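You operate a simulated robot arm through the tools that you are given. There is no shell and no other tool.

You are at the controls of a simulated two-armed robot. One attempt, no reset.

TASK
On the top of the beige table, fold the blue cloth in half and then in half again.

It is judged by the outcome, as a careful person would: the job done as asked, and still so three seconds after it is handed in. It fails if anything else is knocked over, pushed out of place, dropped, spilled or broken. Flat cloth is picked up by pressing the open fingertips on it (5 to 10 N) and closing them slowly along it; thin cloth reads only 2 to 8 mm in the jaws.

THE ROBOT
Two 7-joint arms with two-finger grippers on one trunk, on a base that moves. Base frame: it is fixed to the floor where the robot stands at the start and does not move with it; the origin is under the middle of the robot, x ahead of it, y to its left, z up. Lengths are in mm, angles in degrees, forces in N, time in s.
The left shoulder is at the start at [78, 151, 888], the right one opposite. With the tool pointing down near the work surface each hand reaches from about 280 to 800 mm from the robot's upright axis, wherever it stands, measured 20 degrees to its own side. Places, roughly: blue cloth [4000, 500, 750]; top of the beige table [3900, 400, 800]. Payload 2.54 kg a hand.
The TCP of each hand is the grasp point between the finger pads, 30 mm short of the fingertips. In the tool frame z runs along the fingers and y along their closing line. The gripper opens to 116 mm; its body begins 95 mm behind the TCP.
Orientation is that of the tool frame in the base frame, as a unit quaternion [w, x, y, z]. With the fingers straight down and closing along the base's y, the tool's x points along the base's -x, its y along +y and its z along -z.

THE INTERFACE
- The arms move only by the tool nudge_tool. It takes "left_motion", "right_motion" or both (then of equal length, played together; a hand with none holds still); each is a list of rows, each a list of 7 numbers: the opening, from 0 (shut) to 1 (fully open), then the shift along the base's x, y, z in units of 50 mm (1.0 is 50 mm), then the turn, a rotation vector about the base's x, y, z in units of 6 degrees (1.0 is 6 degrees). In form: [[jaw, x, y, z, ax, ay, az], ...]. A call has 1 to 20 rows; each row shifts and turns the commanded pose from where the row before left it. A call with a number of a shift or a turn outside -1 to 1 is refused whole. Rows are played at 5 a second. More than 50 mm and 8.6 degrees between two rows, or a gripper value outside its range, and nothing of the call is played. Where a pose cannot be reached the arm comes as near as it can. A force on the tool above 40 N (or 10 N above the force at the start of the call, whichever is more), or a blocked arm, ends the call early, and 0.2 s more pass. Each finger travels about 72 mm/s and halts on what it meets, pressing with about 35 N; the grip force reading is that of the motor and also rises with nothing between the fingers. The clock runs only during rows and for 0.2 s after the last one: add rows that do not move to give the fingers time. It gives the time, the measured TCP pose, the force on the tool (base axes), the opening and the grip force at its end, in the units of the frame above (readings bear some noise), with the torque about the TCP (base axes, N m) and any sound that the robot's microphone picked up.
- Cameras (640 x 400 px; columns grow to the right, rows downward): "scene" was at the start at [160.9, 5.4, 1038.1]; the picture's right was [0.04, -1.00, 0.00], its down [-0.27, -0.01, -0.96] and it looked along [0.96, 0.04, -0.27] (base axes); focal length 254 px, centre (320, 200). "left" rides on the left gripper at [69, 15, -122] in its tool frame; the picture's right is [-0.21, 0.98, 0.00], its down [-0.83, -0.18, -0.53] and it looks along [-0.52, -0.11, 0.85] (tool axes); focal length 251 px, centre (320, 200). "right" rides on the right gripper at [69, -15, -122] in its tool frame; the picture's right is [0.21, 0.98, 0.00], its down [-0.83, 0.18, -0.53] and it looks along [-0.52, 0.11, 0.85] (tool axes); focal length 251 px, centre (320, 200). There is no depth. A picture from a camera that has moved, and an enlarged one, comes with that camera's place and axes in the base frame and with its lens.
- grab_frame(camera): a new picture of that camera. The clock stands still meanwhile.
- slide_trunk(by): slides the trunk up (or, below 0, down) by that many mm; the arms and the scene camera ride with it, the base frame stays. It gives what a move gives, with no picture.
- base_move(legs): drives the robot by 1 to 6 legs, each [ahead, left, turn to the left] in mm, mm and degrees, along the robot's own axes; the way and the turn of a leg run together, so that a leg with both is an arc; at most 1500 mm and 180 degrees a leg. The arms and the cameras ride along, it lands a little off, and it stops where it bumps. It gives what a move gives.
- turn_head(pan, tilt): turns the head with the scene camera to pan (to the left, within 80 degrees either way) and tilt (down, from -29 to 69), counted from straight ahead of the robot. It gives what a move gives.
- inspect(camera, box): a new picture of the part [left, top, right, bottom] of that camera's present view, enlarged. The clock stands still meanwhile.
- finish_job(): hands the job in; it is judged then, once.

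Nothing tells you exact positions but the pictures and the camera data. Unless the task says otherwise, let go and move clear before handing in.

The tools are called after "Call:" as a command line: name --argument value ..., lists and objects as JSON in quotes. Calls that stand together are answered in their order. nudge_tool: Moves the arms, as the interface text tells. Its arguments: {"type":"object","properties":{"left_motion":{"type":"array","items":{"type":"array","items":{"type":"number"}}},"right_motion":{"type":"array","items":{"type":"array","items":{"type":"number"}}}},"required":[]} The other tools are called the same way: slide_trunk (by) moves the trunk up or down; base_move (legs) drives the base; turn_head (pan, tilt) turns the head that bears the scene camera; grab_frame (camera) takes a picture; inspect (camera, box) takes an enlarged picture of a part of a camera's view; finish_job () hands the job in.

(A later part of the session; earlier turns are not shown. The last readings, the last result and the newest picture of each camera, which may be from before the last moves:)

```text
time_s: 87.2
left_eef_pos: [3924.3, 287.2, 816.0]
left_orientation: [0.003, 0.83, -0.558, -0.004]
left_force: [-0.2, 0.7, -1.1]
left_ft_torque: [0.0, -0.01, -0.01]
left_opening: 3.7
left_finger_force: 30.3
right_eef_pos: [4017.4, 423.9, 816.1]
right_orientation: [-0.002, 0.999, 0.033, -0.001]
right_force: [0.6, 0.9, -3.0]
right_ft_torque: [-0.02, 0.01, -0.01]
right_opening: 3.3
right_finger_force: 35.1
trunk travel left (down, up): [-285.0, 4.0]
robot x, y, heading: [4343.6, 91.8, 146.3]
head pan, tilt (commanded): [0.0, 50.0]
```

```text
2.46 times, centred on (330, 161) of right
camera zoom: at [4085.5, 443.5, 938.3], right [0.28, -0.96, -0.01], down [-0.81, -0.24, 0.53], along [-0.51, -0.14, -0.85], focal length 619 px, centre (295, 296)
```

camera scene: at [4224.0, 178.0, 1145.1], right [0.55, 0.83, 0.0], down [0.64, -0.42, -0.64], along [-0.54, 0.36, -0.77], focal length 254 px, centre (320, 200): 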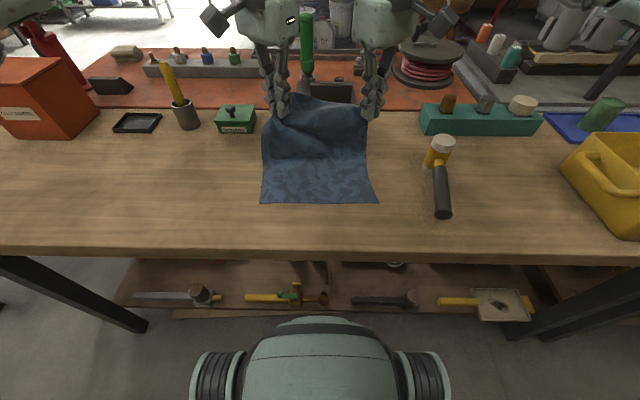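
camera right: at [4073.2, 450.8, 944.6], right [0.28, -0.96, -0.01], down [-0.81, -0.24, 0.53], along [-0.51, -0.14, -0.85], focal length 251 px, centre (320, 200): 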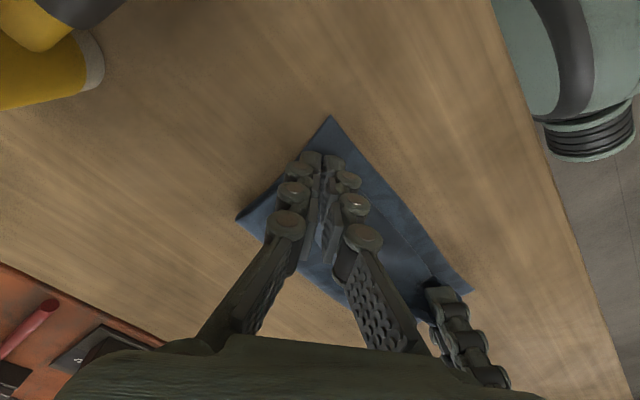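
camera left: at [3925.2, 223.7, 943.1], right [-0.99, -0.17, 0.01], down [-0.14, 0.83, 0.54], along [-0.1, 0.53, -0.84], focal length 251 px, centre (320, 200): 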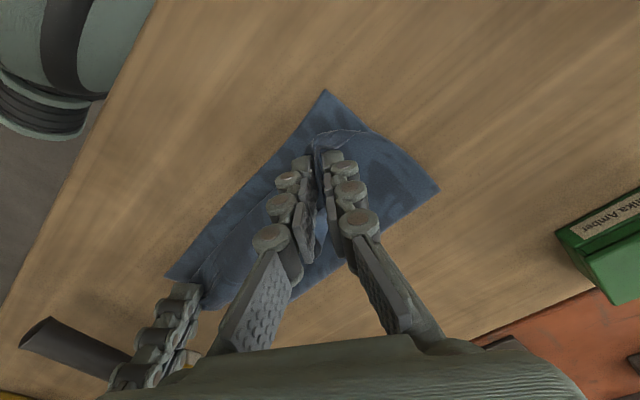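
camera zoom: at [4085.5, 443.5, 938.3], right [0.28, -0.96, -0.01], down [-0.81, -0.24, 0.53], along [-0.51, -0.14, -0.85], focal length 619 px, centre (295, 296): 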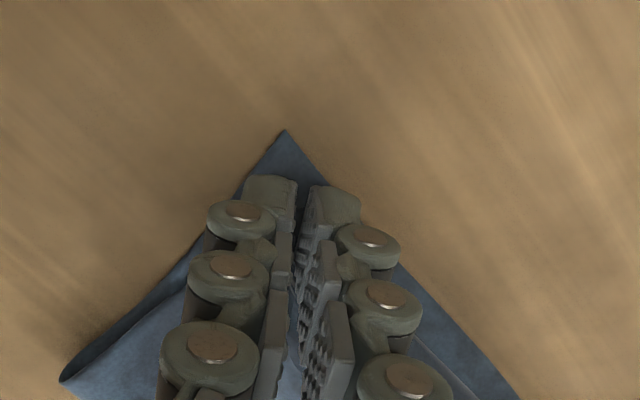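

The flap is nearly on the near edge. I'll press lightly down and then open the fingers slowly so they spread the bunched corners flat.

Call:
nudge_tool --left_motion '[[0, 0.05, -0.033, -0.04, 0, 0, 0], [0, 0.05, -0.033, -0.04, 0, 0, 0], [0, 0, 0, 0, 0, 0, 0]]' --right_motion '[[0, 0.05, -0.033, -0.04, 0, 0, 0], [0, 0.05, -0.033, -0.04, 0, 0, 0], [0, 0, 0, 0, 0, 0, 0]]'

```text
time_s: 88.0
left_eef_pos: [3928.7, 282.0, 811.6]
left_orientation: [0.003, 0.83, -0.558, -0.005]
left_force: [-0.4, -0.4, 1.4]
left_ft_torque: [-0.01, -0.09, 0.03]
left_opening: 3.5
left_finger_force: 39.9
right_eef_pos: [4022.7, 421.2, 811.9]
right_orientation: [-0.002, 0.999, 0.032, -0.001]
right_force: [-0.2, -0.2, -0.9]
right_ft_torque: [0.03, -0.05, -0.01]
right_opening: 2.8
right_finger_force: 31.1
trunk travel left (down, up): [-285.0, 4.0]
robot x, y, heading: [4345.2, 93.3, 146.3]
head pan, tilt (commanded): [0.0, 50.0]
```

Call:
nudge_tool --left_motion '[[0, 0, 0, -0.02, 0, 0, 0], [0.02, 0, 0, 0, 0, 0, 0], [0.05, 0, 0, 0, 0, 0, 0], [0.08, 0, 0, 0, 0, 0, 0], [0.11, 0, 0, 0, 0, 0, 0], [0.14, 0, 0, 0, 0, 0, 0], [0.17, 0, 0, 0, 0, 0, 0], [0.2, 0, 0, 0, 0, 0, 0], [0.23, 0, 0, 0, 0, 0, 0], [0.26, 0, 0, 0, 0, 0, 0], [0.29, 0, 0, 0, 0, 0, 0], [0.33, 0, 0, 0, 0, 0, 0], [0.33, 0, 0, 0, 0, 0, 0]]' --right_motion '[[0, 0, 0, -0.04, 0, 0, 0], [0.02, 0, 0, 0, 0, 0, 0], [0.05, 0, 0, 0, 0, 0, 0], [0.08, 0, 0, 0, 0, 0, 0], [0.11, 0, 0, 0, 0, 0, 0], [0.14, 0, 0, 0, 0, 0, 0], [0.17, 0, 0, 0, 0, 0, 0], [0.2, 0, 0, 0, 0, 0, 0], [0.23, 0, 0, 0, 0, 0, 0], [0.26, 0, 0, 0, 0, 0, 0], [0.29, 0, 0, 0, 0, 0, 0], [0.33, 0, 0, 0, 0, 0, 0], [0.33, 0, 0, 0, 0, 0, 0]]'

Call:
inspect --camera "scene" --box '[240, 110, 410, 216]'

Call:
inspect --camera "left" --box '[200, 60, 460, 222]'

Call:
inspect --camera "right" --box '[200, 80, 460, 242]'

```text
time_s: 90.8
left_eef_pos: [3930.1, 283.0, 811.2]
left_orientation: [0.003, 0.829, -0.559, -0.003]
left_force: [0.0, -0.5, 2.3]
left_ft_torque: [0.02, 0.0, 0.03]
left_opening: 38.5
left_finger_force: 0.2
right_eef_pos: [4024.2, 420.0, 811.5]
right_orientation: [-0.002, 0.999, 0.032, -0.001]
right_force: [-1.1, -0.2, 3.1]
right_ft_torque: [-0.03, 0.02, -0.02]
right_opening: 37.3
right_finger_force: 0.1
trunk travel left (down, up): [-285.0, 4.0]
robot x, y, heading: [4342.7, 97.5, 146.2]
head pan, tilt (commanded): [0.0, 50.0]
```

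```text
3.76 times, centred on (325, 163) of scene
camera zoom: at [4224.1, 177.9, 1145.1], right [0.55, 0.83, 0.0], down [0.64, -0.42, -0.64], along [-0.54, 0.36, -0.77], focal length 955 px, centre (301, 339)
```

zoom: 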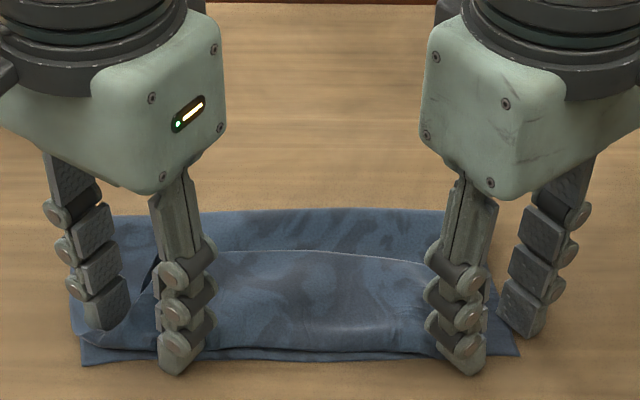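

```text
2.46 times, centred on (330, 141) of left
camera zoom: at [3942.5, 212.6, 932.1], right [-0.99, -0.17, 0.01], down [-0.14, 0.83, 0.54], along [-0.1, 0.53, -0.84], focal length 619 px, centre (295, 345)
```

zoom: 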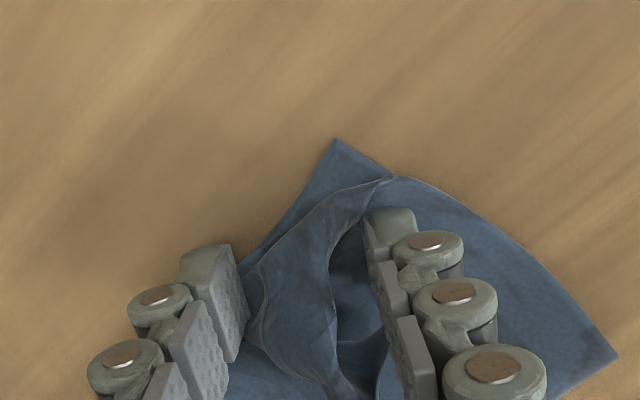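

```text
2.46 times, centred on (330, 161) of right
camera zoom: at [4091.0, 439.6, 932.9], right [0.28, -0.96, -0.01], down [-0.81, -0.24, 0.53], along [-0.51, -0.14, -0.85], focal length 619 px, centre (295, 296)
```

zoom: 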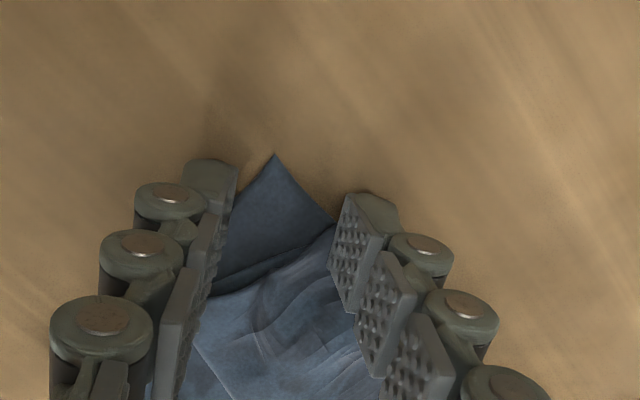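

Both hands have released. I'll lift them straight up and look at the first fold.

Call:
nudge_tool --left_motion '[[0.33, 0, 0, 0.1, 0, 0, 0], [0.33, 0, 0, 0.2, 0, 0, 0], [0.33, 0, 0, 0.4, 0, 0, 0], [0.33, 0, 0, 0.6, 0, 0, 0], [0.33, -0.4, -0.6, 0.6, 0, 0, 0], [0.33, -0.4, -0.6, 0.6, 0, 0, 0], [0.33, -0.4, -0.6, 0.4, 0, 0, 0]]' --right_motion '[[0.33, 0, 0, 0.1, 0, 0, 0], [0.33, 0, 0, 0.2, 0, 0, 0], [0.33, 0, 0, 0.4, 0, 0, 0], [0.33, 0, 0, 0.6, 0, 0, 0], [0.33, 0.4, 0.6, 0.6, 0, 0, 0], [0.33, 0.4, 0.6, 0.6, 0, 0, 0], [0.33, 0.4, 0.6, 0.4, 0, 0, 0]]'

Call:
grab_frame --camera "scene"

Call:
inspect --camera "scene" --box '[240, 120, 400, 220]'

Call:
grab_frame --camera "left"

Call:
grab_frame --camera "right"

```text
time_s: 92.4
left_eef_pos: [3868.2, 192.5, 958.4]
left_orientation: [0.002, 0.829, -0.559, -0.005]
left_force: [0.1, -0.1, -0.1]
left_ft_torque: [0.01, 0.01, -0.01]
left_opening: 38.2
left_finger_force: 0.1
right_eef_pos: [4083.9, 509.1, 954.1]
right_orientation: [-0.003, 0.999, 0.033, -0.001]
right_force: [-0.3, 0.3, -0.2]
right_ft_torque: [-0.03, 0.08, 0.0]
right_opening: 38.3
right_finger_force: 0.1
trunk travel left (down, up): [-285.0, 4.0]
robot x, y, heading: [4342.2, 96.1, 146.5]
head pan, tilt (commanded): [0.0, 50.0]
```

```text
taken
camera scene: at [4224.5, 177.7, 1145.1], right [0.55, 0.83, 0.0], down [0.64, -0.42, -0.64], along [-0.54, 0.36, -0.77], focal length 254 px, centre (320, 200)
```

scene: 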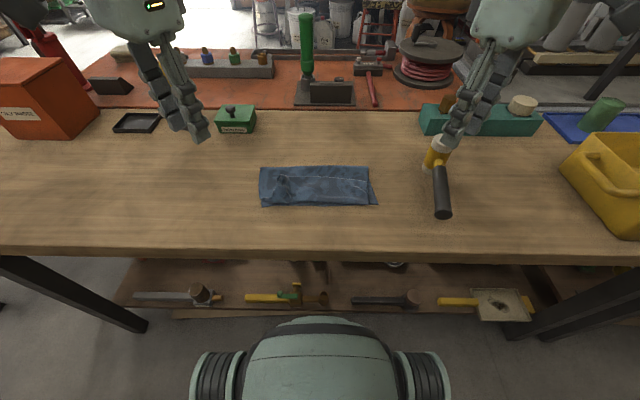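

```text
4.00 times, centred on (320, 170) of scene
camera zoom: at [4224.5, 177.7, 1145.1], right [0.55, 0.83, 0.0], down [0.64, -0.42, -0.64], along [-0.54, 0.36, -0.77], focal length 1015 px, centre (320, 320)
```

zoom: 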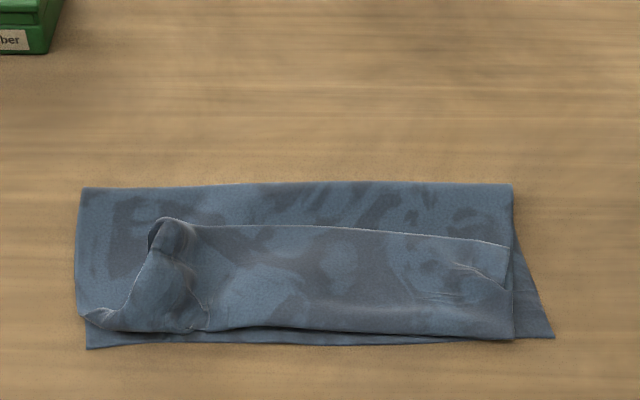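

```text
taken
camera left: at [3881.5, 122.7, 1079.0], right [-0.99, -0.17, 0.01], down [-0.14, 0.83, 0.54], along [-0.1, 0.53, -0.84], focal length 251 px, centre (320, 200)
```

left: 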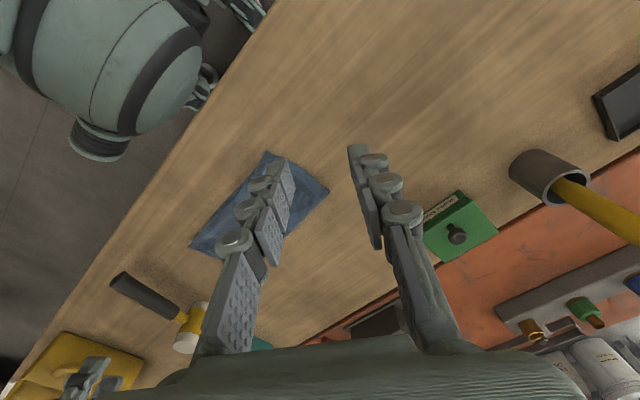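

```text
taken
camera right: at [4151.5, 527.9, 1076.1], right [0.28, -0.96, -0.01], down [-0.81, -0.24, 0.53], along [-0.51, -0.14, -0.85], focal length 251 px, centre (320, 200)
```

right: 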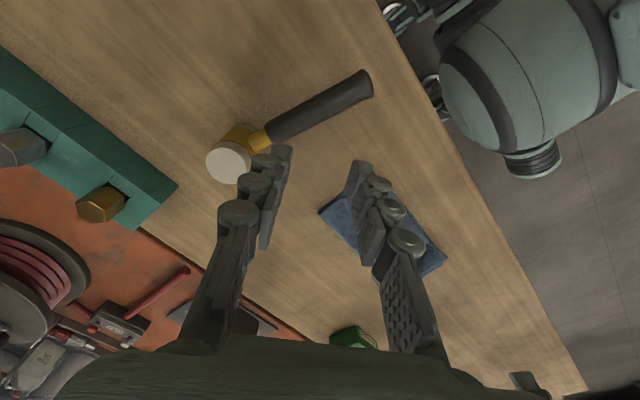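

The first fold lies on the table but there seems to be a pleat across the flap and a crumpled left corner. I'll look closer.

Call:
inspect --camera "scene" --box '[255, 160, 319, 210]'

Call:
inspect --camera "scene" --box '[320, 160, 384, 210]'

Call:
inspect --camera "left" --box '[180, 140, 340, 270]'

```text
8.00 times, centred on (287, 185) of scene
camera zoom: at [4224.5, 177.7, 1145.1], right [0.55, 0.83, 0.0], down [0.64, -0.42, -0.64], along [-0.54, 0.36, -0.77], focal length 2029 px, centre (584, 320)
```

zoom: 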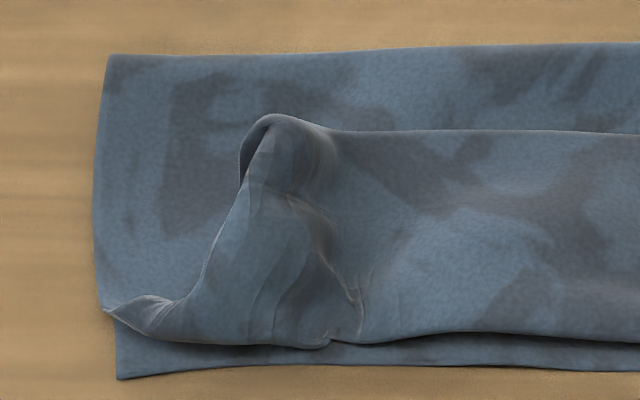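

```text
8.00 times, centred on (352, 185) of scene
camera zoom: at [4224.5, 177.7, 1145.1], right [0.55, 0.83, 0.0], down [0.64, -0.42, -0.64], along [-0.54, 0.36, -0.77], focal length 2029 px, centre (64, 320)
```

zoom: 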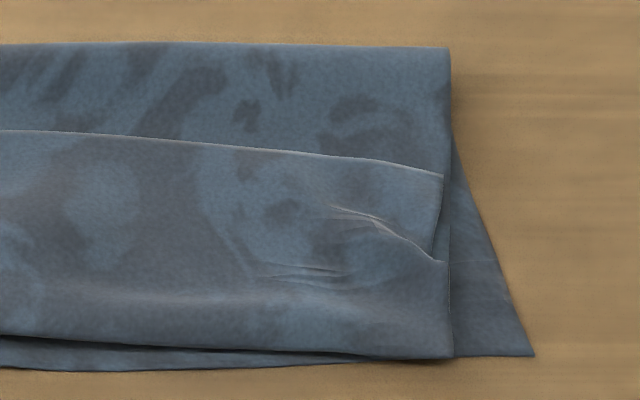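

```text
3.08 times, centred on (260, 205) of left
camera zoom: at [3881.5, 122.7, 1079.0], right [-0.99, -0.17, 0.01], down [-0.14, 0.83, 0.54], along [-0.1, 0.53, -0.84], focal length 774 px, centre (505, 185)
```

zoom: 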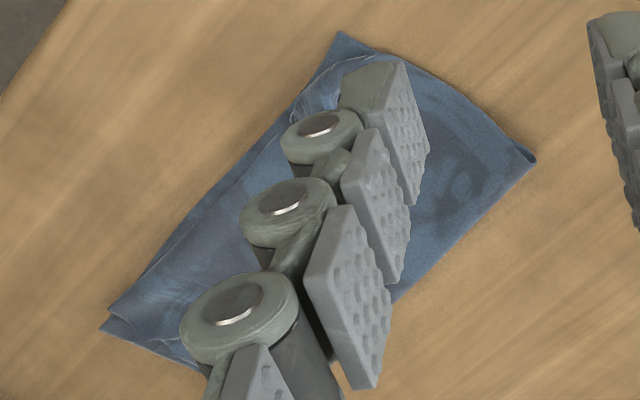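

It looks like the flap's slack collapsed into a pleat, so the far fold line sits about 30 mm too close. I'll smooth it by pressing both hands lightly on the strip behind the pleat and dragging it away from me toward the fold; first moving the hands there with the yaw removed.

Call:
nudge_tool --left_motion '[[0.31, 0.0143, 0.316, -0.295, 0, 0, 0.708], [0.31, 0.0143, 0.316, -0.295, 0, 0, 0.708], [0.31, 0.0143, 0.316, -0.295, 0, 0, 0.708], [0.31, 0.0143, 0.316, -0.295, 0, 0, 0.708], [0.31, 0.0143, 0.316, -0.295, 0, 0, 0.708], [0.31, 0.0143, 0.316, -0.295, 0, 0, 0.708], [0.31, 0.0143, 0.316, -0.295, 0, 0, 0.708], [0.31, 0.0143, 0.316, -0.295, 0, 0, 0.708], [0.31, 0, 0, 0, 0, 0, 0]]' --right_motion '[[0.31, -0.317, -0.1635, -0.285, 0, 0, -0.771], [0.31, -0.317, -0.1635, -0.285, 0, 0, -0.771], [0.31, -0.317, -0.1635, -0.285, 0, 0, -0.771], [0.31, -0.317, -0.1635, -0.285, 0, 0, -0.771], [0.31, -0.317, -0.1635, -0.285, 0, 0, -0.771], [0.31, -0.317, -0.1635, -0.285, 0, 0, -0.771], [0.31, -0.317, -0.1635, -0.285, 0, 0, -0.771], [0.31, -0.317, -0.1635, -0.285, 0, 0, -0.771], [0.31, 0, 0, 0, 0, 0, 0]]'

Call:
inspect --camera "scene" --box '[240, 100, 410, 216]'

Call:
grab_frame --camera "left"

Call:
grab_frame --camera "right"

```text
time_s: 94.4
left_eef_pos: [3875.3, 319.5, 836.7]
left_orientation: [0.004, 0.957, -0.29, -0.003]
left_force: [0.0, 0.0, 0.9]
left_ft_torque: [-0.02, 0.03, -0.02]
left_opening: 36.0
left_finger_force: 0.0
right_eef_pos: [3956.5, 444.3, 839.6]
right_orientation: [-0.003, 0.958, -0.288, 0.001]
right_force: [0.5, 0.7, 0.4]
right_ft_torque: [0.0, -0.01, 0.01]
right_opening: 36.1
right_finger_force: 0.0
trunk travel left (down, up): [-285.0, 4.0]
robot x, y, heading: [4343.0, 93.5, 146.3]
head pan, tilt (commanded): [0.0, 50.0]
```

```text
3.45 times, centred on (325, 158) of scene
camera zoom: at [4223.9, 178.1, 1145.0], right [0.55, 0.83, 0.0], down [0.64, -0.42, -0.64], along [-0.54, 0.36, -0.77], focal length 875 px, centre (303, 345)
```

zoom: 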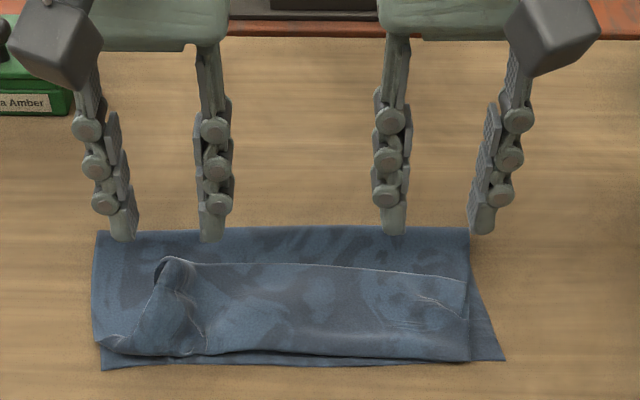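

```text
taken
camera left: at [3924.7, 268.5, 957.1], right [-0.72, -0.69, 0.01], down [-0.58, 0.61, 0.53], along [-0.38, 0.38, -0.84], focal length 251 px, centre (320, 200)
```

left: 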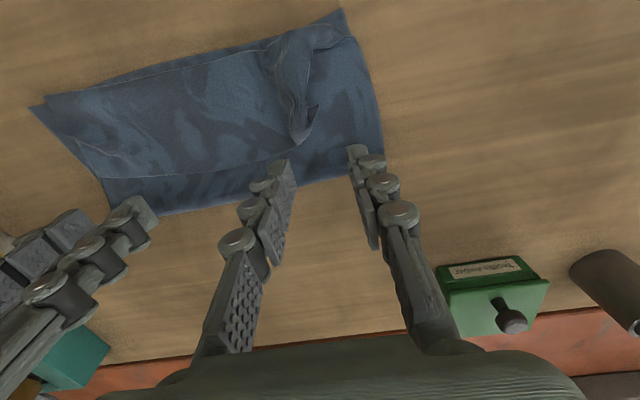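

```text
taken
camera right: at [4022.0, 419.5, 962.6], right [-0.36, -0.93, 0.0], down [-0.79, 0.3, 0.53], along [-0.5, 0.2, -0.85], focal length 251 px, centre (320, 200)
```

right: 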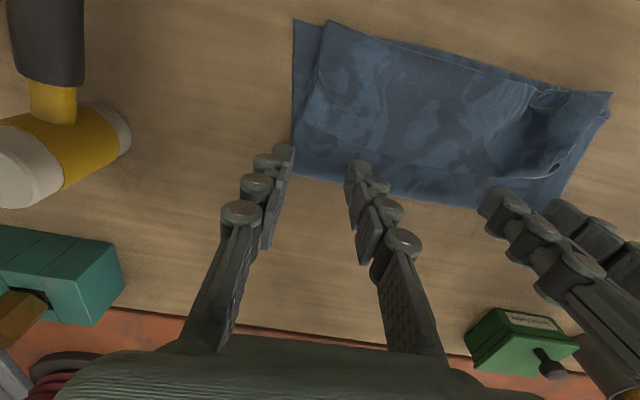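

I have good close views now. I'll zoom in to understand how the layers lie.

Call:
inspect --camera "left" --box '[20, 0, 400, 220]'

Call:
inspect --camera "right" --box '[280, 10, 620, 215]'

```text
1.68 times, centred on (210, 110) of left
camera zoom: at [3924.7, 268.5, 957.1], right [-0.72, -0.69, 0.01], down [-0.58, 0.61, 0.53], along [-0.38, 0.38, -0.84], focal length 424 px, centre (505, 352)
```

zoom: 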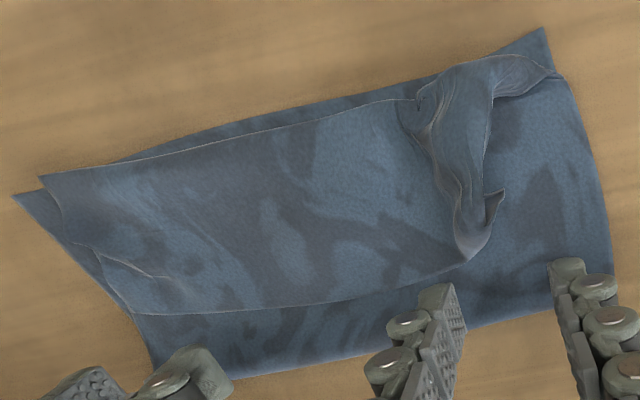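

```text
1.88 times, centred on (450, 112) of right
camera zoom: at [4022.0, 419.5, 962.6], right [-0.36, -0.93, 0.0], down [-0.79, 0.3, 0.53], along [-0.5, 0.2, -0.85], focal length 473 px, centre (75, 365)
```

zoom: 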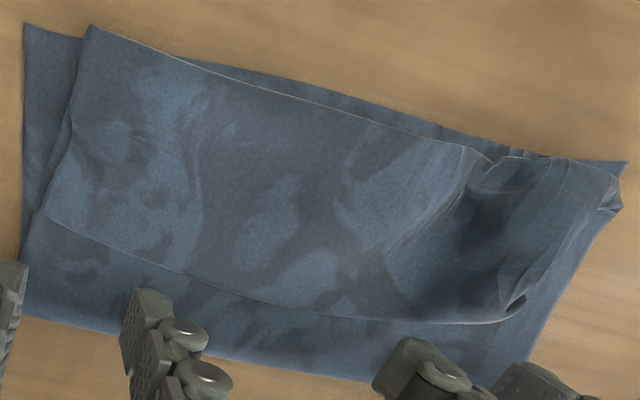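

The near boundary of the flap is the cloth's edge and the far line is a pleat crest, as I thought. I'll set the fingertips on the strip between the crest and the far fold.

Call:
nudge_tool --left_motion '[[0.31, -0.083, 0.055, -0.1, 0, 0, 0], [0.31, -0.083, 0.055, -0.14, 0, 0, 0], [0.31, 0, 0, -0.14, 0, 0, 0], [0.31, 0, 0, -0.06, 0, 0, 0], [0.31, 0, 0, 0, 0, 0, 0]]' --right_motion '[[0.31, -0.083, 0.055, -0.14, 0, 0, 0], [0.31, -0.083, 0.055, -0.16, 0, 0, 0], [0.31, 0, 0, -0.14, 0, 0, 0], [0.31, 0, 0, -0.08, 0, 0, 0], [0.31, 0, 0, 0, 0, 0, 0]]'

Call:
nudge_tool --left_motion '[[0.31, 0, 0, -0.04, 0, 0, 0], [0.31, 0, 0, 0, 0, 0, 0]]' --right_motion '[[0.31, 0, 0, -0.04, 0, 0, 0], [0.31, 0, 0, 0, 0, 0, 0]]'

```text
time_s: 95.6
left_eef_pos: [3866.1, 325.2, 815.9]
left_orientation: [0.003, 0.956, -0.292, -0.002]
left_force: [0.0, -0.1, 0.3]
left_ft_torque: [0.01, 0.01, -0.01]
left_opening: 36.2
left_finger_force: 0.1
right_eef_pos: [3948.9, 451.5, 814.6]
right_orientation: [-0.003, 0.958, -0.287, 0.001]
right_force: [-0.1, -0.9, 0.3]
right_ft_torque: [0.0, -0.02, 0.02]
right_opening: 36.2
right_finger_force: 0.1
trunk travel left (down, up): [-285.0, 4.0]
robot x, y, heading: [4346.8, 99.3, 146.1]
head pan, tilt (commanded): [0.0, 50.0]
```

```text
time_s: 96.2
left_eef_pos: [3865.7, 324.1, 814.0]
left_orientation: [0.004, 0.957, -0.291, -0.003]
left_force: [-0.6, -0.1, 0.2]
left_ft_torque: [0.03, -0.04, 0.01]
left_opening: 35.7
left_finger_force: 0.1
right_eef_pos: [3947.6, 449.6, 813.2]
right_orientation: [-0.002, 0.958, -0.287, 0.001]
right_force: [-0.5, 0.6, 0.3]
right_ft_torque: [-0.04, 0.03, 0.0]
right_opening: 36.1
right_finger_force: 0.0
trunk travel left (down, up): [-285.0, 4.0]
robot x, y, heading: [4343.5, 96.4, 146.3]
head pan, tilt (commanded): [0.0, 50.0]
```

Call:
nudge_tool --left_motion '[[0.31, 0, 0, -0.05, 0, 0, 0], [0.31, 0, 0, 0, 0, 0, 0]]' --right_motion '[[0.31, 0, 0, -0.04, 0, 0, 0], [0.31, 0, 0, 0, 0, 0, 0]]'

Call:
inspect --camera "left" --box '[20, 0, 420, 250]'

Call:
inspect --camera "right" --box '[240, 10, 640, 260]'

```text
time_s: 96.8
left_eef_pos: [3865.2, 325.3, 812.3]
left_orientation: [0.004, 0.957, -0.291, -0.003]
left_force: [0.7, 0.0, -0.5]
left_ft_torque: [0.02, -0.02, -0.01]
left_opening: 36.0
left_finger_force: 0.1
right_eef_pos: [3946.7, 451.0, 811.9]
right_orientation: [-0.003, 0.958, -0.288, 0.001]
right_force: [0.2, 0.1, 1.1]
right_ft_torque: [-0.01, -0.01, 0.01]
right_opening: 35.8
right_finger_force: 0.1
trunk travel left (down, up): [-285.0, 4.0]
robot x, y, heading: [4350.3, 94.6, 146.3]
head pan, tilt (commanded): [0.0, 50.0]
```

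```text
1.60 times, centred on (220, 125) of left
camera zoom: at [3916.0, 274.7, 932.7], right [-0.72, -0.69, 0.01], down [-0.58, 0.61, 0.54], along [-0.38, 0.38, -0.84], focal length 402 px, centre (480, 320)
```

zoom: 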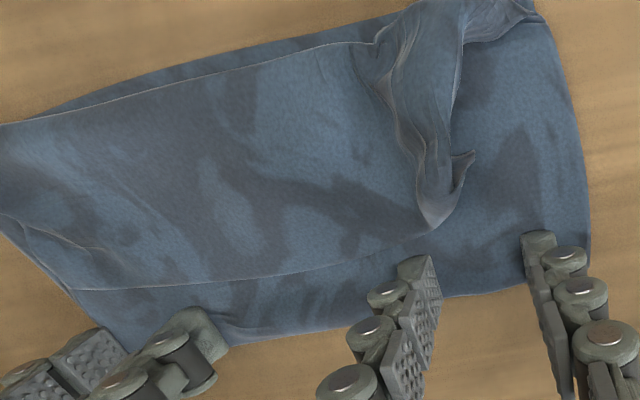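

```text
1.60 times, centred on (440, 135) of right
camera zoom: at [4013.2, 424.9, 933.8], right [-0.36, -0.93, -0.01], down [-0.79, 0.3, 0.53], along [-0.5, 0.2, -0.85], focal length 402 px, centre (128, 304)
```

zoom: 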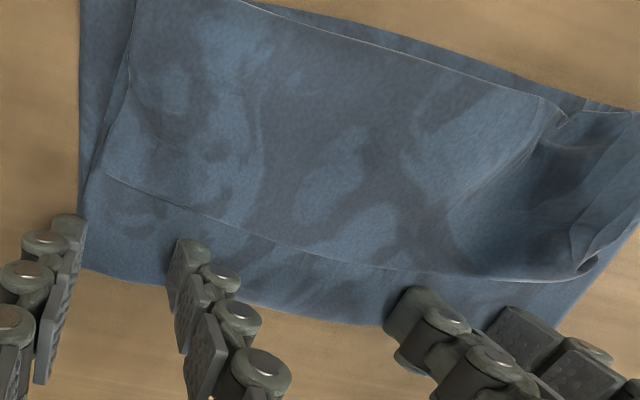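

Fingertips are just touching. I'll press a touch more and drag slowly 45 mm away from me to pull the pleat out over the fold.

Call:
nudge_tool --left_motion '[[0.31, 0, 0, -0.04, 0, 0, 0], [0.31, 0, 0, 0, 0, 0, 0], [0.31, -0.0832, 0.0555, 0, 0, 0, 0], [0.31, -0.0832, 0.0555, 0, 0, 0, 0], [0.31, -0.0832, 0.0555, 0, 0, 0, 0], [0.31, -0.0832, 0.0555, 0, 0, 0, 0], [0.31, 0, 0, 0, 0, 0, 0]]' --right_motion '[[0.31, 0, 0, -0.02, 0, 0, 0], [0.31, 0, 0, 0, 0, 0, 0], [0.31, -0.0832, 0.0555, 0, 0, 0, 0], [0.31, -0.0832, 0.0555, 0, 0, 0, 0], [0.31, -0.0832, 0.0555, 0, 0, 0, 0], [0.31, -0.0832, 0.0555, 0, 0, 0, 0], [0.31, 0, 0, 0, 0, 0, 0]]'

Call:
inspect --camera "scene" --box '[240, 110, 410, 216]'

Call:
inspect --camera "left" --box '[20, 0, 420, 250]'

```text
time_s: 98.4
left_eef_pos: [3849.7, 336.7, 811.6]
left_orientation: [0.003, 0.956, -0.292, -0.003]
left_force: [2.5, -0.6, 16.2]
left_ft_torque: [0.01, -0.11, -0.01]
left_opening: 36.2
left_finger_force: 3.5
right_eef_pos: [3932.6, 461.6, 812.0]
right_orientation: [-0.004, 0.958, -0.286, 0.0]
right_force: [-0.1, -0.7, 3.6]
right_ft_torque: [-0.05, -0.02, 0.02]
right_opening: 36.2
right_finger_force: 0.3
trunk travel left (down, up): [-285.0, 4.0]
robot x, y, heading: [4344.1, 95.5, 146.3]
head pan, tilt (commanded): [0.0, 50.0]
```

```text
3.76 times, centred on (325, 163) of scene
camera zoom: at [4225.2, 177.3, 1145.4], right [0.55, 0.83, 0.0], down [0.64, -0.42, -0.64], along [-0.54, 0.36, -0.76], focal length 955 px, centre (301, 339)
```

zoom: 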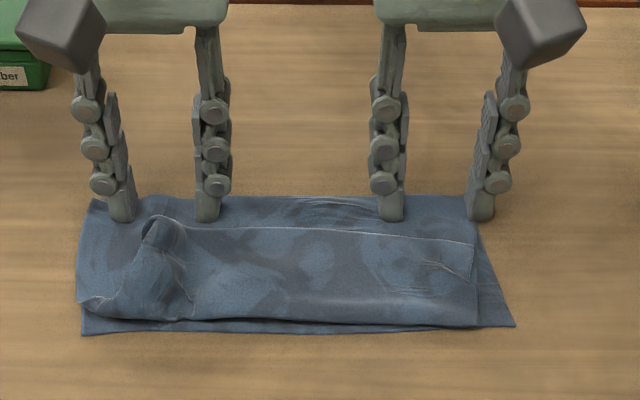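

```text
1.60 times, centred on (220, 125) of left
camera zoom: at [3899.7, 285.2, 931.5], right [-0.72, -0.69, 0.01], down [-0.58, 0.61, 0.54], along [-0.38, 0.38, -0.84], focal length 402 px, centre (480, 320)
```

zoom: 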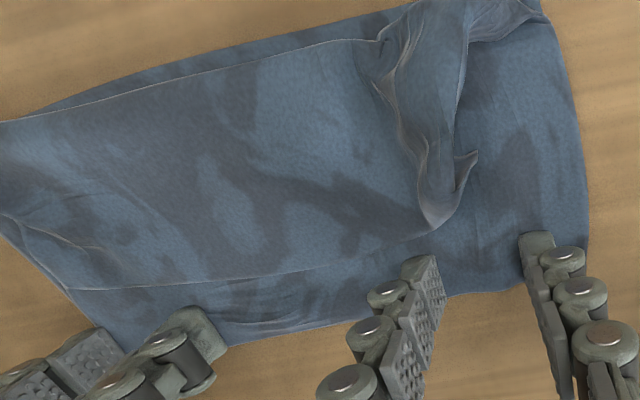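

The whole cloth slid 17 mm instead of the pleat unrolling, so dragging won't fix it. I'll lift off and look again before re-gripping the flap edge for a better lay-down.

Call:
nudge_tool --left_motion '[[0.31, 0, 0, 0.3, 0, 0, 0], [0.31, -0.3, -0.1, 0.6, 0, 0, 0], [0.31, -0.6, -0.4, 0.8, 0, 0, 0], [0.31, -0.4, -0.4, 0.8, 0, 0, 0]]' --right_motion '[[0.31, 0, 0, 0.3, 0, 0, 0], [0.31, 0, 0.3, 0.6, 0, 0, 0], [0.31, 0, 0.7, 0.8, 0, 0, 0], [0.31, 0, 0.6, 0.8, 0, 0, 0]]'

Call:
inspect --camera "scene" --box '[250, 135, 394, 215]'

Call:
inspect --camera "left" --box '[20, 0, 420, 250]'

Call:
inspect --camera "right" --box '[240, 0, 640, 250]'

```text
refused: row 3 steps farther than a row can; nothing moved
```

```text
4.44 times, centred on (322, 175) of scene
camera zoom: at [4225.2, 177.3, 1145.4], right [0.55, 0.83, 0.0], down [0.64, -0.42, -0.64], along [-0.54, 0.36, -0.76], focal length 1127 px, centre (311, 311)
```

zoom: 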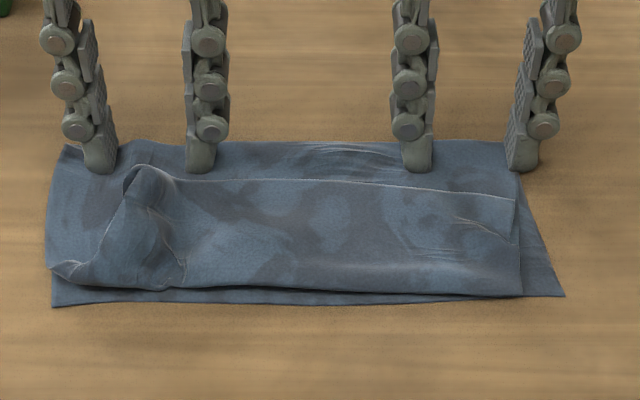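

```text
1.60 times, centred on (220, 125) of left
camera zoom: at [3899.7, 285.2, 931.5], right [-0.72, -0.69, 0.01], down [-0.58, 0.61, 0.54], along [-0.38, 0.38, -0.84], focal length 402 px, centre (480, 320)
```

zoom: 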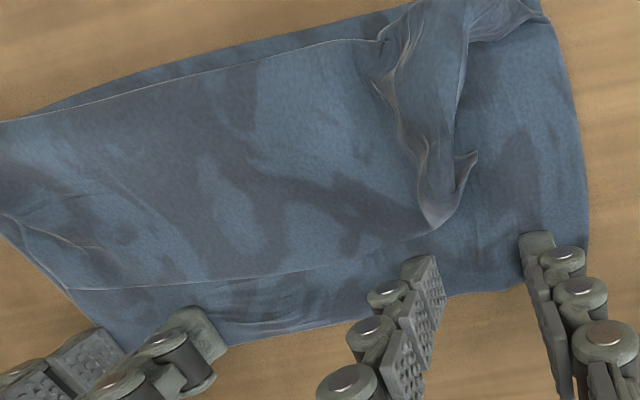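

```text
1.60 times, centred on (440, 125) of right
camera zoom: at [3997.5, 435.2, 933.5], right [-0.36, -0.93, -0.01], down [-0.79, 0.3, 0.54], along [-0.5, 0.2, -0.84], focal length 402 px, centre (128, 320)
```

zoom: 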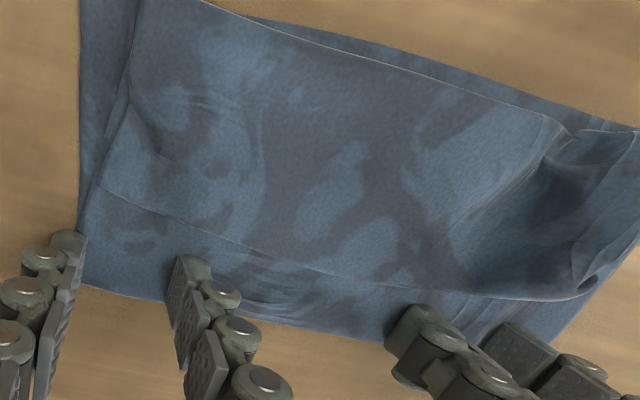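

The flap edge lies within a couple of mm of the near edge, only the slack between is pleated. New idea: pinch both layers together at the near edge with both hands, lift so the cloth hangs as a folded towel (gravity pulls the fold to the middle), then lay it down again. Moving the hands up and over the near edge.

Call:
nudge_tool --left_motion '[[0.3, 0, 0, 0.3, 0, 0, 0], [0.3, 0, 0, 0.4, 0, 0, 0], [0.3, 0.3, -0.25, 0, 0, 0, 0], [0.3, 0.3, -0.25, 0, 0, 0, 0], [0.3, 0.3, -0.25, 0, 0, 0, 0], [0.3, 0.306, -0.254, 0, 0, 0, 0], [0.3, 0, 0, 0, 0, 0, 0]]' --right_motion '[[0.3, 0, 0, 0.3, 0, 0, 0], [0.3, 0, 0, 0.4, 0, 0, 0], [0.3, 0.3, -0.26, 0, 0, 0, 0], [0.3, 0.3, -0.26, 0, 0, 0, 0], [0.3, 0.3, -0.26, 0, 0, 0, 0], [0.3, 0.29, -0.26, 0, 0, 0, 0], [0.3, 0, 0, 0, 0, 0, 0]]'

Call:
inspect --camera "scene" --box '[250, 135, 394, 225]'

Call:
grab_frame --camera "left"

Call:
grab_frame --camera "right"

```text
time_s: 100.0
left_eef_pos: [3909.1, 285.5, 841.7]
left_orientation: [0.003, 0.957, -0.292, -0.004]
left_force: [0.0, -0.8, -0.2]
left_ft_torque: [-0.01, -0.02, -0.02]
left_opening: 34.9
left_finger_force: 0.1
right_eef_pos: [3990.5, 411.2, 844.5]
right_orientation: [-0.003, 0.958, -0.288, 0.001]
right_force: [-1.3, -0.7, 0.8]
right_ft_torque: [0.0, -0.03, 0.02]
right_opening: 34.7
right_finger_force: 0.0
trunk travel left (down, up): [-285.0, 4.0]
robot x, y, heading: [4343.8, 94.6, 146.3]
head pan, tilt (commanded): [0.0, 50.0]
```

```text
4.44 times, centred on (322, 180) of scene
camera zoom: at [4223.8, 178.1, 1145.0], right [0.55, 0.83, 0.0], down [0.64, -0.42, -0.64], along [-0.54, 0.36, -0.77], focal length 1127 px, centre (311, 289)
```

zoom: 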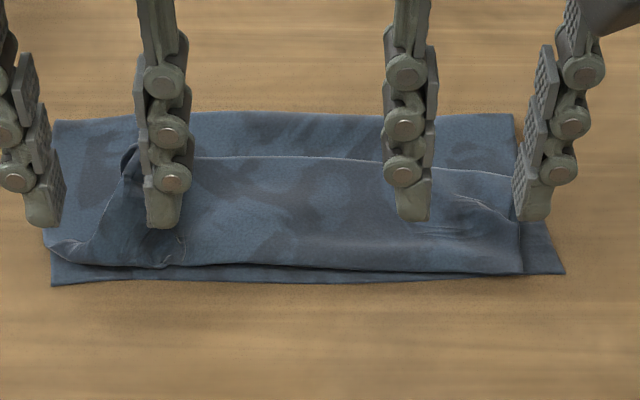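

```text
taken
camera left: at [3960.1, 235.3, 963.0], right [-0.72, -0.69, 0.01], down [-0.58, 0.61, 0.53], along [-0.38, 0.38, -0.84], focal length 251 px, centre (320, 200)
```

left: 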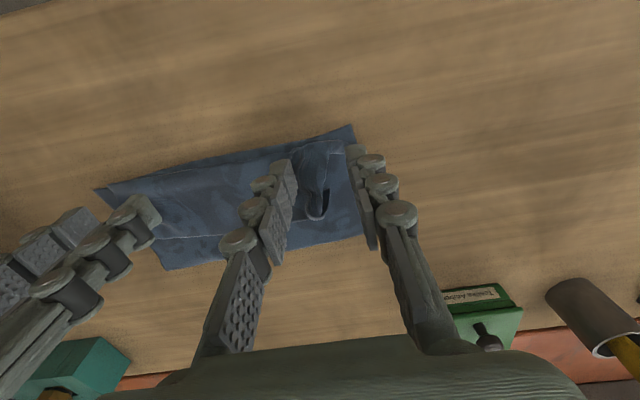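

```text
taken
camera right: at [4056.4, 384.6, 966.6], right [-0.36, -0.93, -0.01], down [-0.79, 0.3, 0.53], along [-0.5, 0.2, -0.85], focal length 251 px, centre (320, 200)
```

right: 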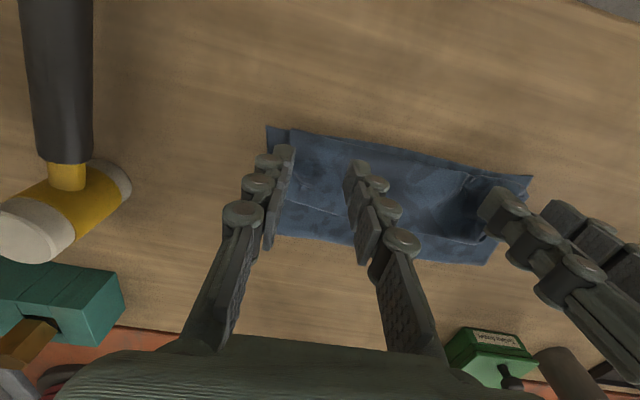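

Fingertips straddle the edge region properly. I'll shift each hand 6 mm inward and lower to light contact.

Call:
nudge_tool --left_motion '[[0.3, 0.066, 0.1, -0.2, 0, 0, 0], [0.3, 0, 0, -0.2, 0, 0, 0], [0.3, 0, 0, -0.14, 0, 0, 0], [0.3, 0, 0, -0.04, 0, 0, 0], [0.3, 0, 0, 0, 0, 0, 0]]' --right_motion '[[0.3, -0.066, -0.1, -0.2, 0, 0, 0], [0.3, 0, 0, -0.2, 0, 0, 0], [0.3, 0, 0, -0.16, 0, 0, 0], [0.3, 0, 0, -0.06, 0, 0, 0], [0.3, 0, 0, 0, 0, 0, 0]]'

Call:
nudge_tool --left_motion '[[0.3, 0, 0, -0.04, 0, 0, 0], [0.3, 0, 0, 0, 0, 0, 0]]' --right_motion '[[0.3, 0, 0, -0.04, 0, 0, 0], [0.3, 0, 0, 0, 0, 0, 0]]'

Call:
inspect --camera "scene" --box '[250, 135, 394, 225]'

```text
time_s: 101.2
left_eef_pos: [3911.9, 290.3, 815.8]
left_orientation: [0.003, 0.956, -0.292, -0.003]
left_force: [1.0, -0.5, 0.2]
left_ft_torque: [0.0, -0.02, -0.01]
left_opening: 35.0
left_finger_force: 0.0
right_eef_pos: [3987.0, 405.5, 813.3]
right_orientation: [-0.002, 0.958, -0.287, 0.0]
right_force: [-0.5, -0.8, -0.1]
right_ft_torque: [0.0, -0.02, 0.0]
right_opening: 34.8
right_finger_force: 0.1
trunk travel left (down, up): [-285.0, 4.0]
robot x, y, heading: [4346.2, 93.5, 146.4]
head pan, tilt (commanded): [0.0, 50.0]
```

```text
time_s: 101.8
left_eef_pos: [3912.2, 290.5, 813.1]
left_orientation: [0.004, 0.956, -0.292, -0.003]
left_force: [0.2, 0.6, -0.7]
left_ft_torque: [0.02, 0.0, -0.01]
left_opening: 34.9
left_finger_force: 0.2
right_eef_pos: [3987.2, 405.0, 811.8]
right_orientation: [-0.003, 0.958, -0.287, 0.0]
right_force: [0.5, -0.1, 3.5]
right_ft_torque: [0.03, -0.09, 0.0]
right_opening: 35.1
right_finger_force: 0.4
trunk travel left (down, up): [-285.0, 4.0]
robot x, y, heading: [4343.0, 95.8, 146.5]
head pan, tilt (commanded): [0.0, 50.0]
```

```text
4.44 times, centred on (322, 180) of scene
camera zoom: at [4224.1, 177.9, 1145.2], right [0.55, 0.83, 0.0], down [0.64, -0.42, -0.64], along [-0.54, 0.36, -0.77], focal length 1127 px, centre (311, 289)
```

zoom: 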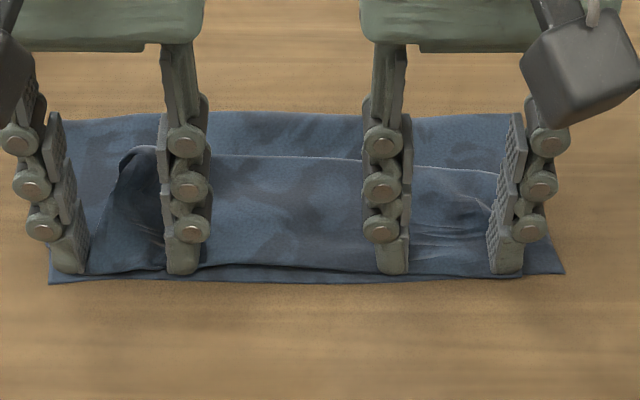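

Placement is good. Press the left slightly more, then close both slowly.

Call:
nudge_tool --left_motion '[[0.3, 0, 0, -0.05, 0, 0, 0], [0.3, 0, 0, 0, 0, 0, 0]]' --right_motion '[[0.3, 0, 0, -0.02, 0, 0, 0], [0.3, 0, 0, 0, 0, 0, 0]]'

```text
time_s: 102.4
left_eef_pos: [3913.3, 291.2, 811.6]
left_orientation: [0.003, 0.957, -0.292, -0.003]
left_force: [-0.5, 1.1, 8.0]
left_ft_torque: [0.12, -0.03, 0.03]
left_opening: 35.1
left_finger_force: 0.1
right_eef_pos: [3987.8, 403.8, 812.8]
right_orientation: [-0.003, 0.958, -0.288, -0.001]
right_force: [0.7, 0.4, 6.1]
right_ft_torque: [0.08, -0.03, -0.04]
right_opening: 35.1
right_finger_force: 0.3
trunk travel left (down, up): [-285.0, 4.0]
robot x, y, heading: [4344.9, 93.6, 146.2]
head pan, tilt (commanded): [0.0, 50.0]
```

Call:
nudge_tool --left_motion '[[0.28, 0, 0, 0, 0, 0, 0], [0.26, 0, 0, 0, 0, 0, 0], [0.24, 0, 0, 0, 0, 0, 0], [0.22, 0, 0, 0, 0, 0, 0], [0.2, 0, 0, 0, 0, 0, 0], [0.18, 0, 0, 0, 0, 0, 0], [0.16, 0, 0, 0, 0, 0, 0], [0.14, 0, 0, 0, 0, 0, 0], [0.12, 0, 0, 0, 0, 0, 0], [0.1, 0, 0, 0, 0, 0, 0], [0.08, 0, 0, 0, 0, 0, 0], [0.06, 0, 0, 0, 0, 0, 0], [0.04, 0, 0, 0, 0, 0, 0], [0.02, 0, 0, 0, 0, 0, 0], [0.0, 0, 0, 0, 0, 0, 0], [0.0, 0, 0, 0, 0, 0, 0]]' --right_motion '[[0.28, 0, 0, 0, 0, 0, 0], [0.26, 0, 0, 0, 0, 0, 0], [0.24, 0, 0, 0, 0, 0, 0], [0.22, 0, 0, 0, 0, 0, 0], [0.2, 0, 0, 0, 0, 0, 0], [0.18, 0, 0, 0, 0, 0, 0], [0.16, 0, 0, 0, 0, 0, 0], [0.14, 0, 0, 0, 0, 0, 0], [0.12, 0, 0, 0, 0, 0, 0], [0.1, 0, 0, 0, 0, 0, 0], [0.08, 0, 0, 0, 0, 0, 0], [0.06, 0, 0, 0, 0, 0, 0], [0.04, 0, 0, 0, 0, 0, 0], [0.02, 0, 0, 0, 0, 0, 0], [0.0, 0, 0, 0, 0, 0, 0], [0.0, 0, 0, 0, 0, 0, 0]]'

Call:
inspect --camera "scene" --box '[250, 135, 394, 225]'

Call:
inspect --camera "left" --box '[80, 60, 440, 285]'

Call:
inspect --camera "right" --box '[220, 60, 580, 285]'

```text
time_s: 105.8
left_eef_pos: [3912.9, 291.1, 811.0]
left_orientation: [0.003, 0.957, -0.291, -0.004]
left_force: [-1.2, 0.1, 4.6]
left_ft_torque: [0.03, -0.01, -0.02]
left_opening: 2.6
left_finger_force: 31.6
right_eef_pos: [3987.1, 405.1, 811.6]
right_orientation: [-0.004, 0.958, -0.286, 0.0]
right_force: [-0.3, -0.7, 0.3]
right_ft_torque: [0.01, -0.02, 0.04]
right_opening: 0.0
right_finger_force: 28.0
trunk travel left (down, up): [-285.0, 4.0]
robot x, y, heading: [4342.6, 97.5, 146.2]
head pan, tilt (commanded): [0.0, 50.0]
```

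```text
4.44 times, centred on (322, 180) of scene
camera zoom: at [4224.1, 177.9, 1145.1], right [0.55, 0.83, 0.0], down [0.64, -0.42, -0.64], along [-0.54, 0.36, -0.77], focal length 1127 px, centre (311, 289)
```

zoom: 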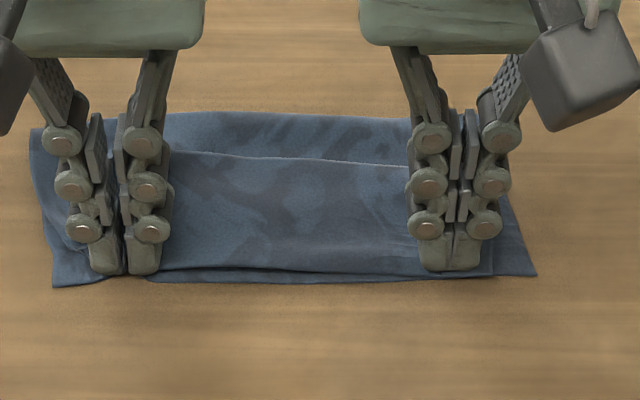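

```text
1.78 times, centred on (260, 172) of left
camera zoom: at [3962.5, 239.8, 931.6], right [-0.72, -0.69, 0.01], down [-0.58, 0.61, 0.54], along [-0.38, 0.38, -0.84], focal length 447 px, centre (427, 249)
```

zoom: 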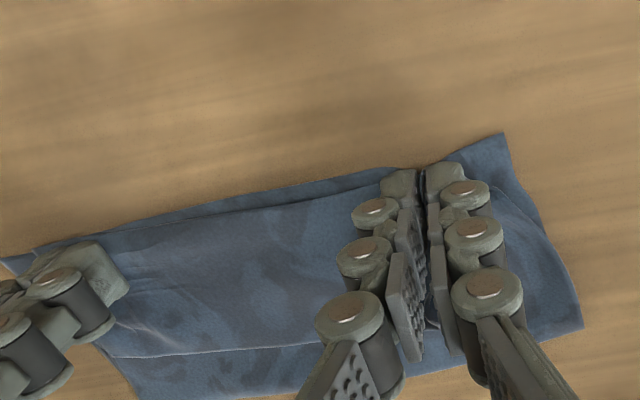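

```text
1.78 times, centred on (400, 172) of right
camera zoom: at [4052.8, 378.9, 933.5], right [-0.36, -0.93, -0.01], down [-0.79, 0.3, 0.53], along [-0.5, 0.2, -0.85], focal length 447 px, centre (178, 249)
```

zoom: 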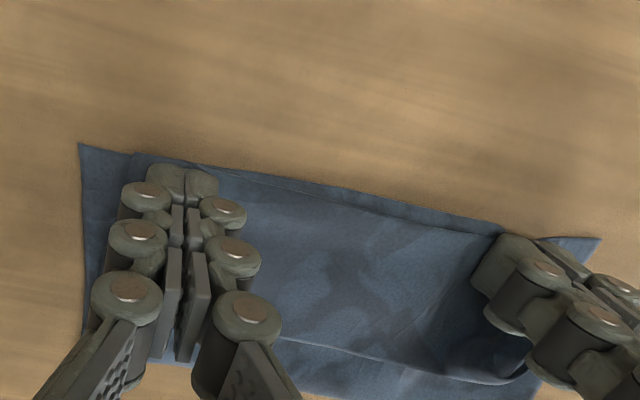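

Left reads 2.6 mm, right about 0 — I'll lift both 25 mm to see what is held.

Call:
nudge_tool --left_motion '[[0, 0, 0, 0.1, 0, 0, 0], [0, 0, 0, 0.2, 0, 0, 0], [0, 0, 0, 0.2, 0, 0, 0], [0, 0, 0, 0, 0, 0, 0]]' --right_motion '[[0, 0, 0, 0.1, 0, 0, 0], [0, 0, 0, 0.2, 0, 0, 0], [0, 0, 0, 0.2, 0, 0, 0], [0, 0, 0, 0, 0, 0, 0]]'

Call:
inspect --camera "scene" --box '[250, 135, 394, 225]'

Call:
inspect --camera "left" --box '[80, 60, 440, 285]'

Call:
inspect --camera "right" --box '[220, 60, 580, 285]'

```text
time_s: 106.8
left_eef_pos: [3913.3, 290.9, 834.9]
left_orientation: [0.005, 0.957, -0.291, -0.003]
left_force: [-0.8, -1.0, 3.3]
left_ft_torque: [0.03, -0.06, 0.01]
left_opening: 2.8
left_finger_force: 37.0
right_eef_pos: [3986.5, 404.9, 836.4]
right_orientation: [-0.002, 0.958, -0.287, 0.0]
right_force: [0.8, 0.4, -0.2]
right_ft_torque: [0.0, -0.01, -0.01]
right_opening: 0.1
right_finger_force: 28.9
trunk travel left (down, up): [-285.0, 4.0]
robot x, y, heading: [4347.8, 93.6, 146.0]
head pan, tilt (commanded): [0.0, 50.0]
```

```text
4.44 times, centred on (322, 180) of scene
camera zoom: at [4223.8, 178.0, 1145.0], right [0.55, 0.83, 0.0], down [0.64, -0.42, -0.64], along [-0.54, 0.36, -0.77], focal length 1127 px, centre (311, 289)
```

zoom: 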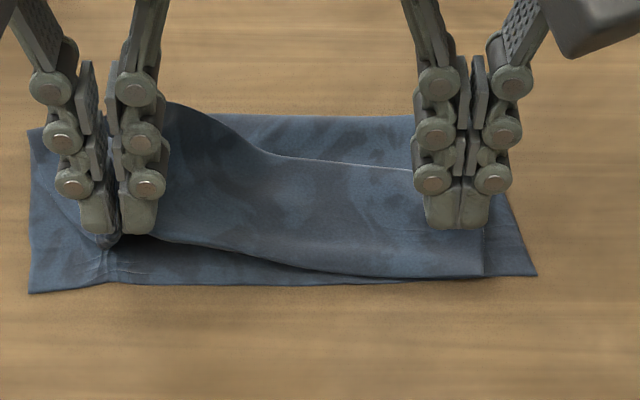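

```text
1.78 times, centred on (260, 172) of left
camera zoom: at [3962.5, 240.1, 956.8], right [-0.72, -0.69, 0.01], down [-0.58, 0.61, 0.54], along [-0.38, 0.38, -0.84], focal length 447 px, centre (427, 249)
```

zoom: 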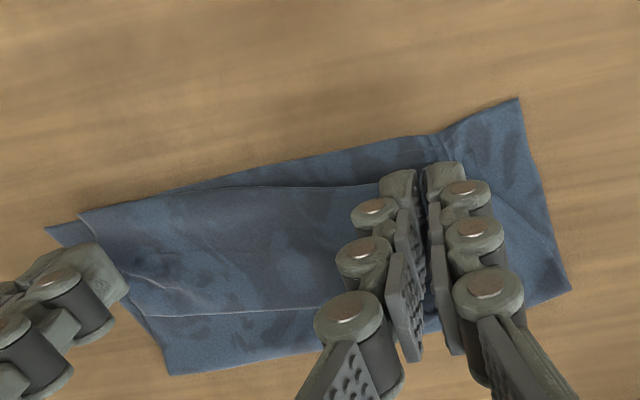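

```text
1.78 times, centred on (400, 172) of right
camera zoom: at [4052.6, 379.6, 958.9], right [-0.36, -0.93, -0.01], down [-0.79, 0.3, 0.53], along [-0.5, 0.19, -0.85], focal length 447 px, centre (178, 249)
```

zoom: 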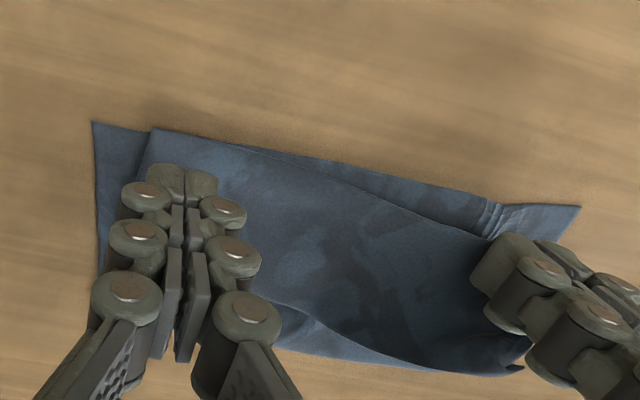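

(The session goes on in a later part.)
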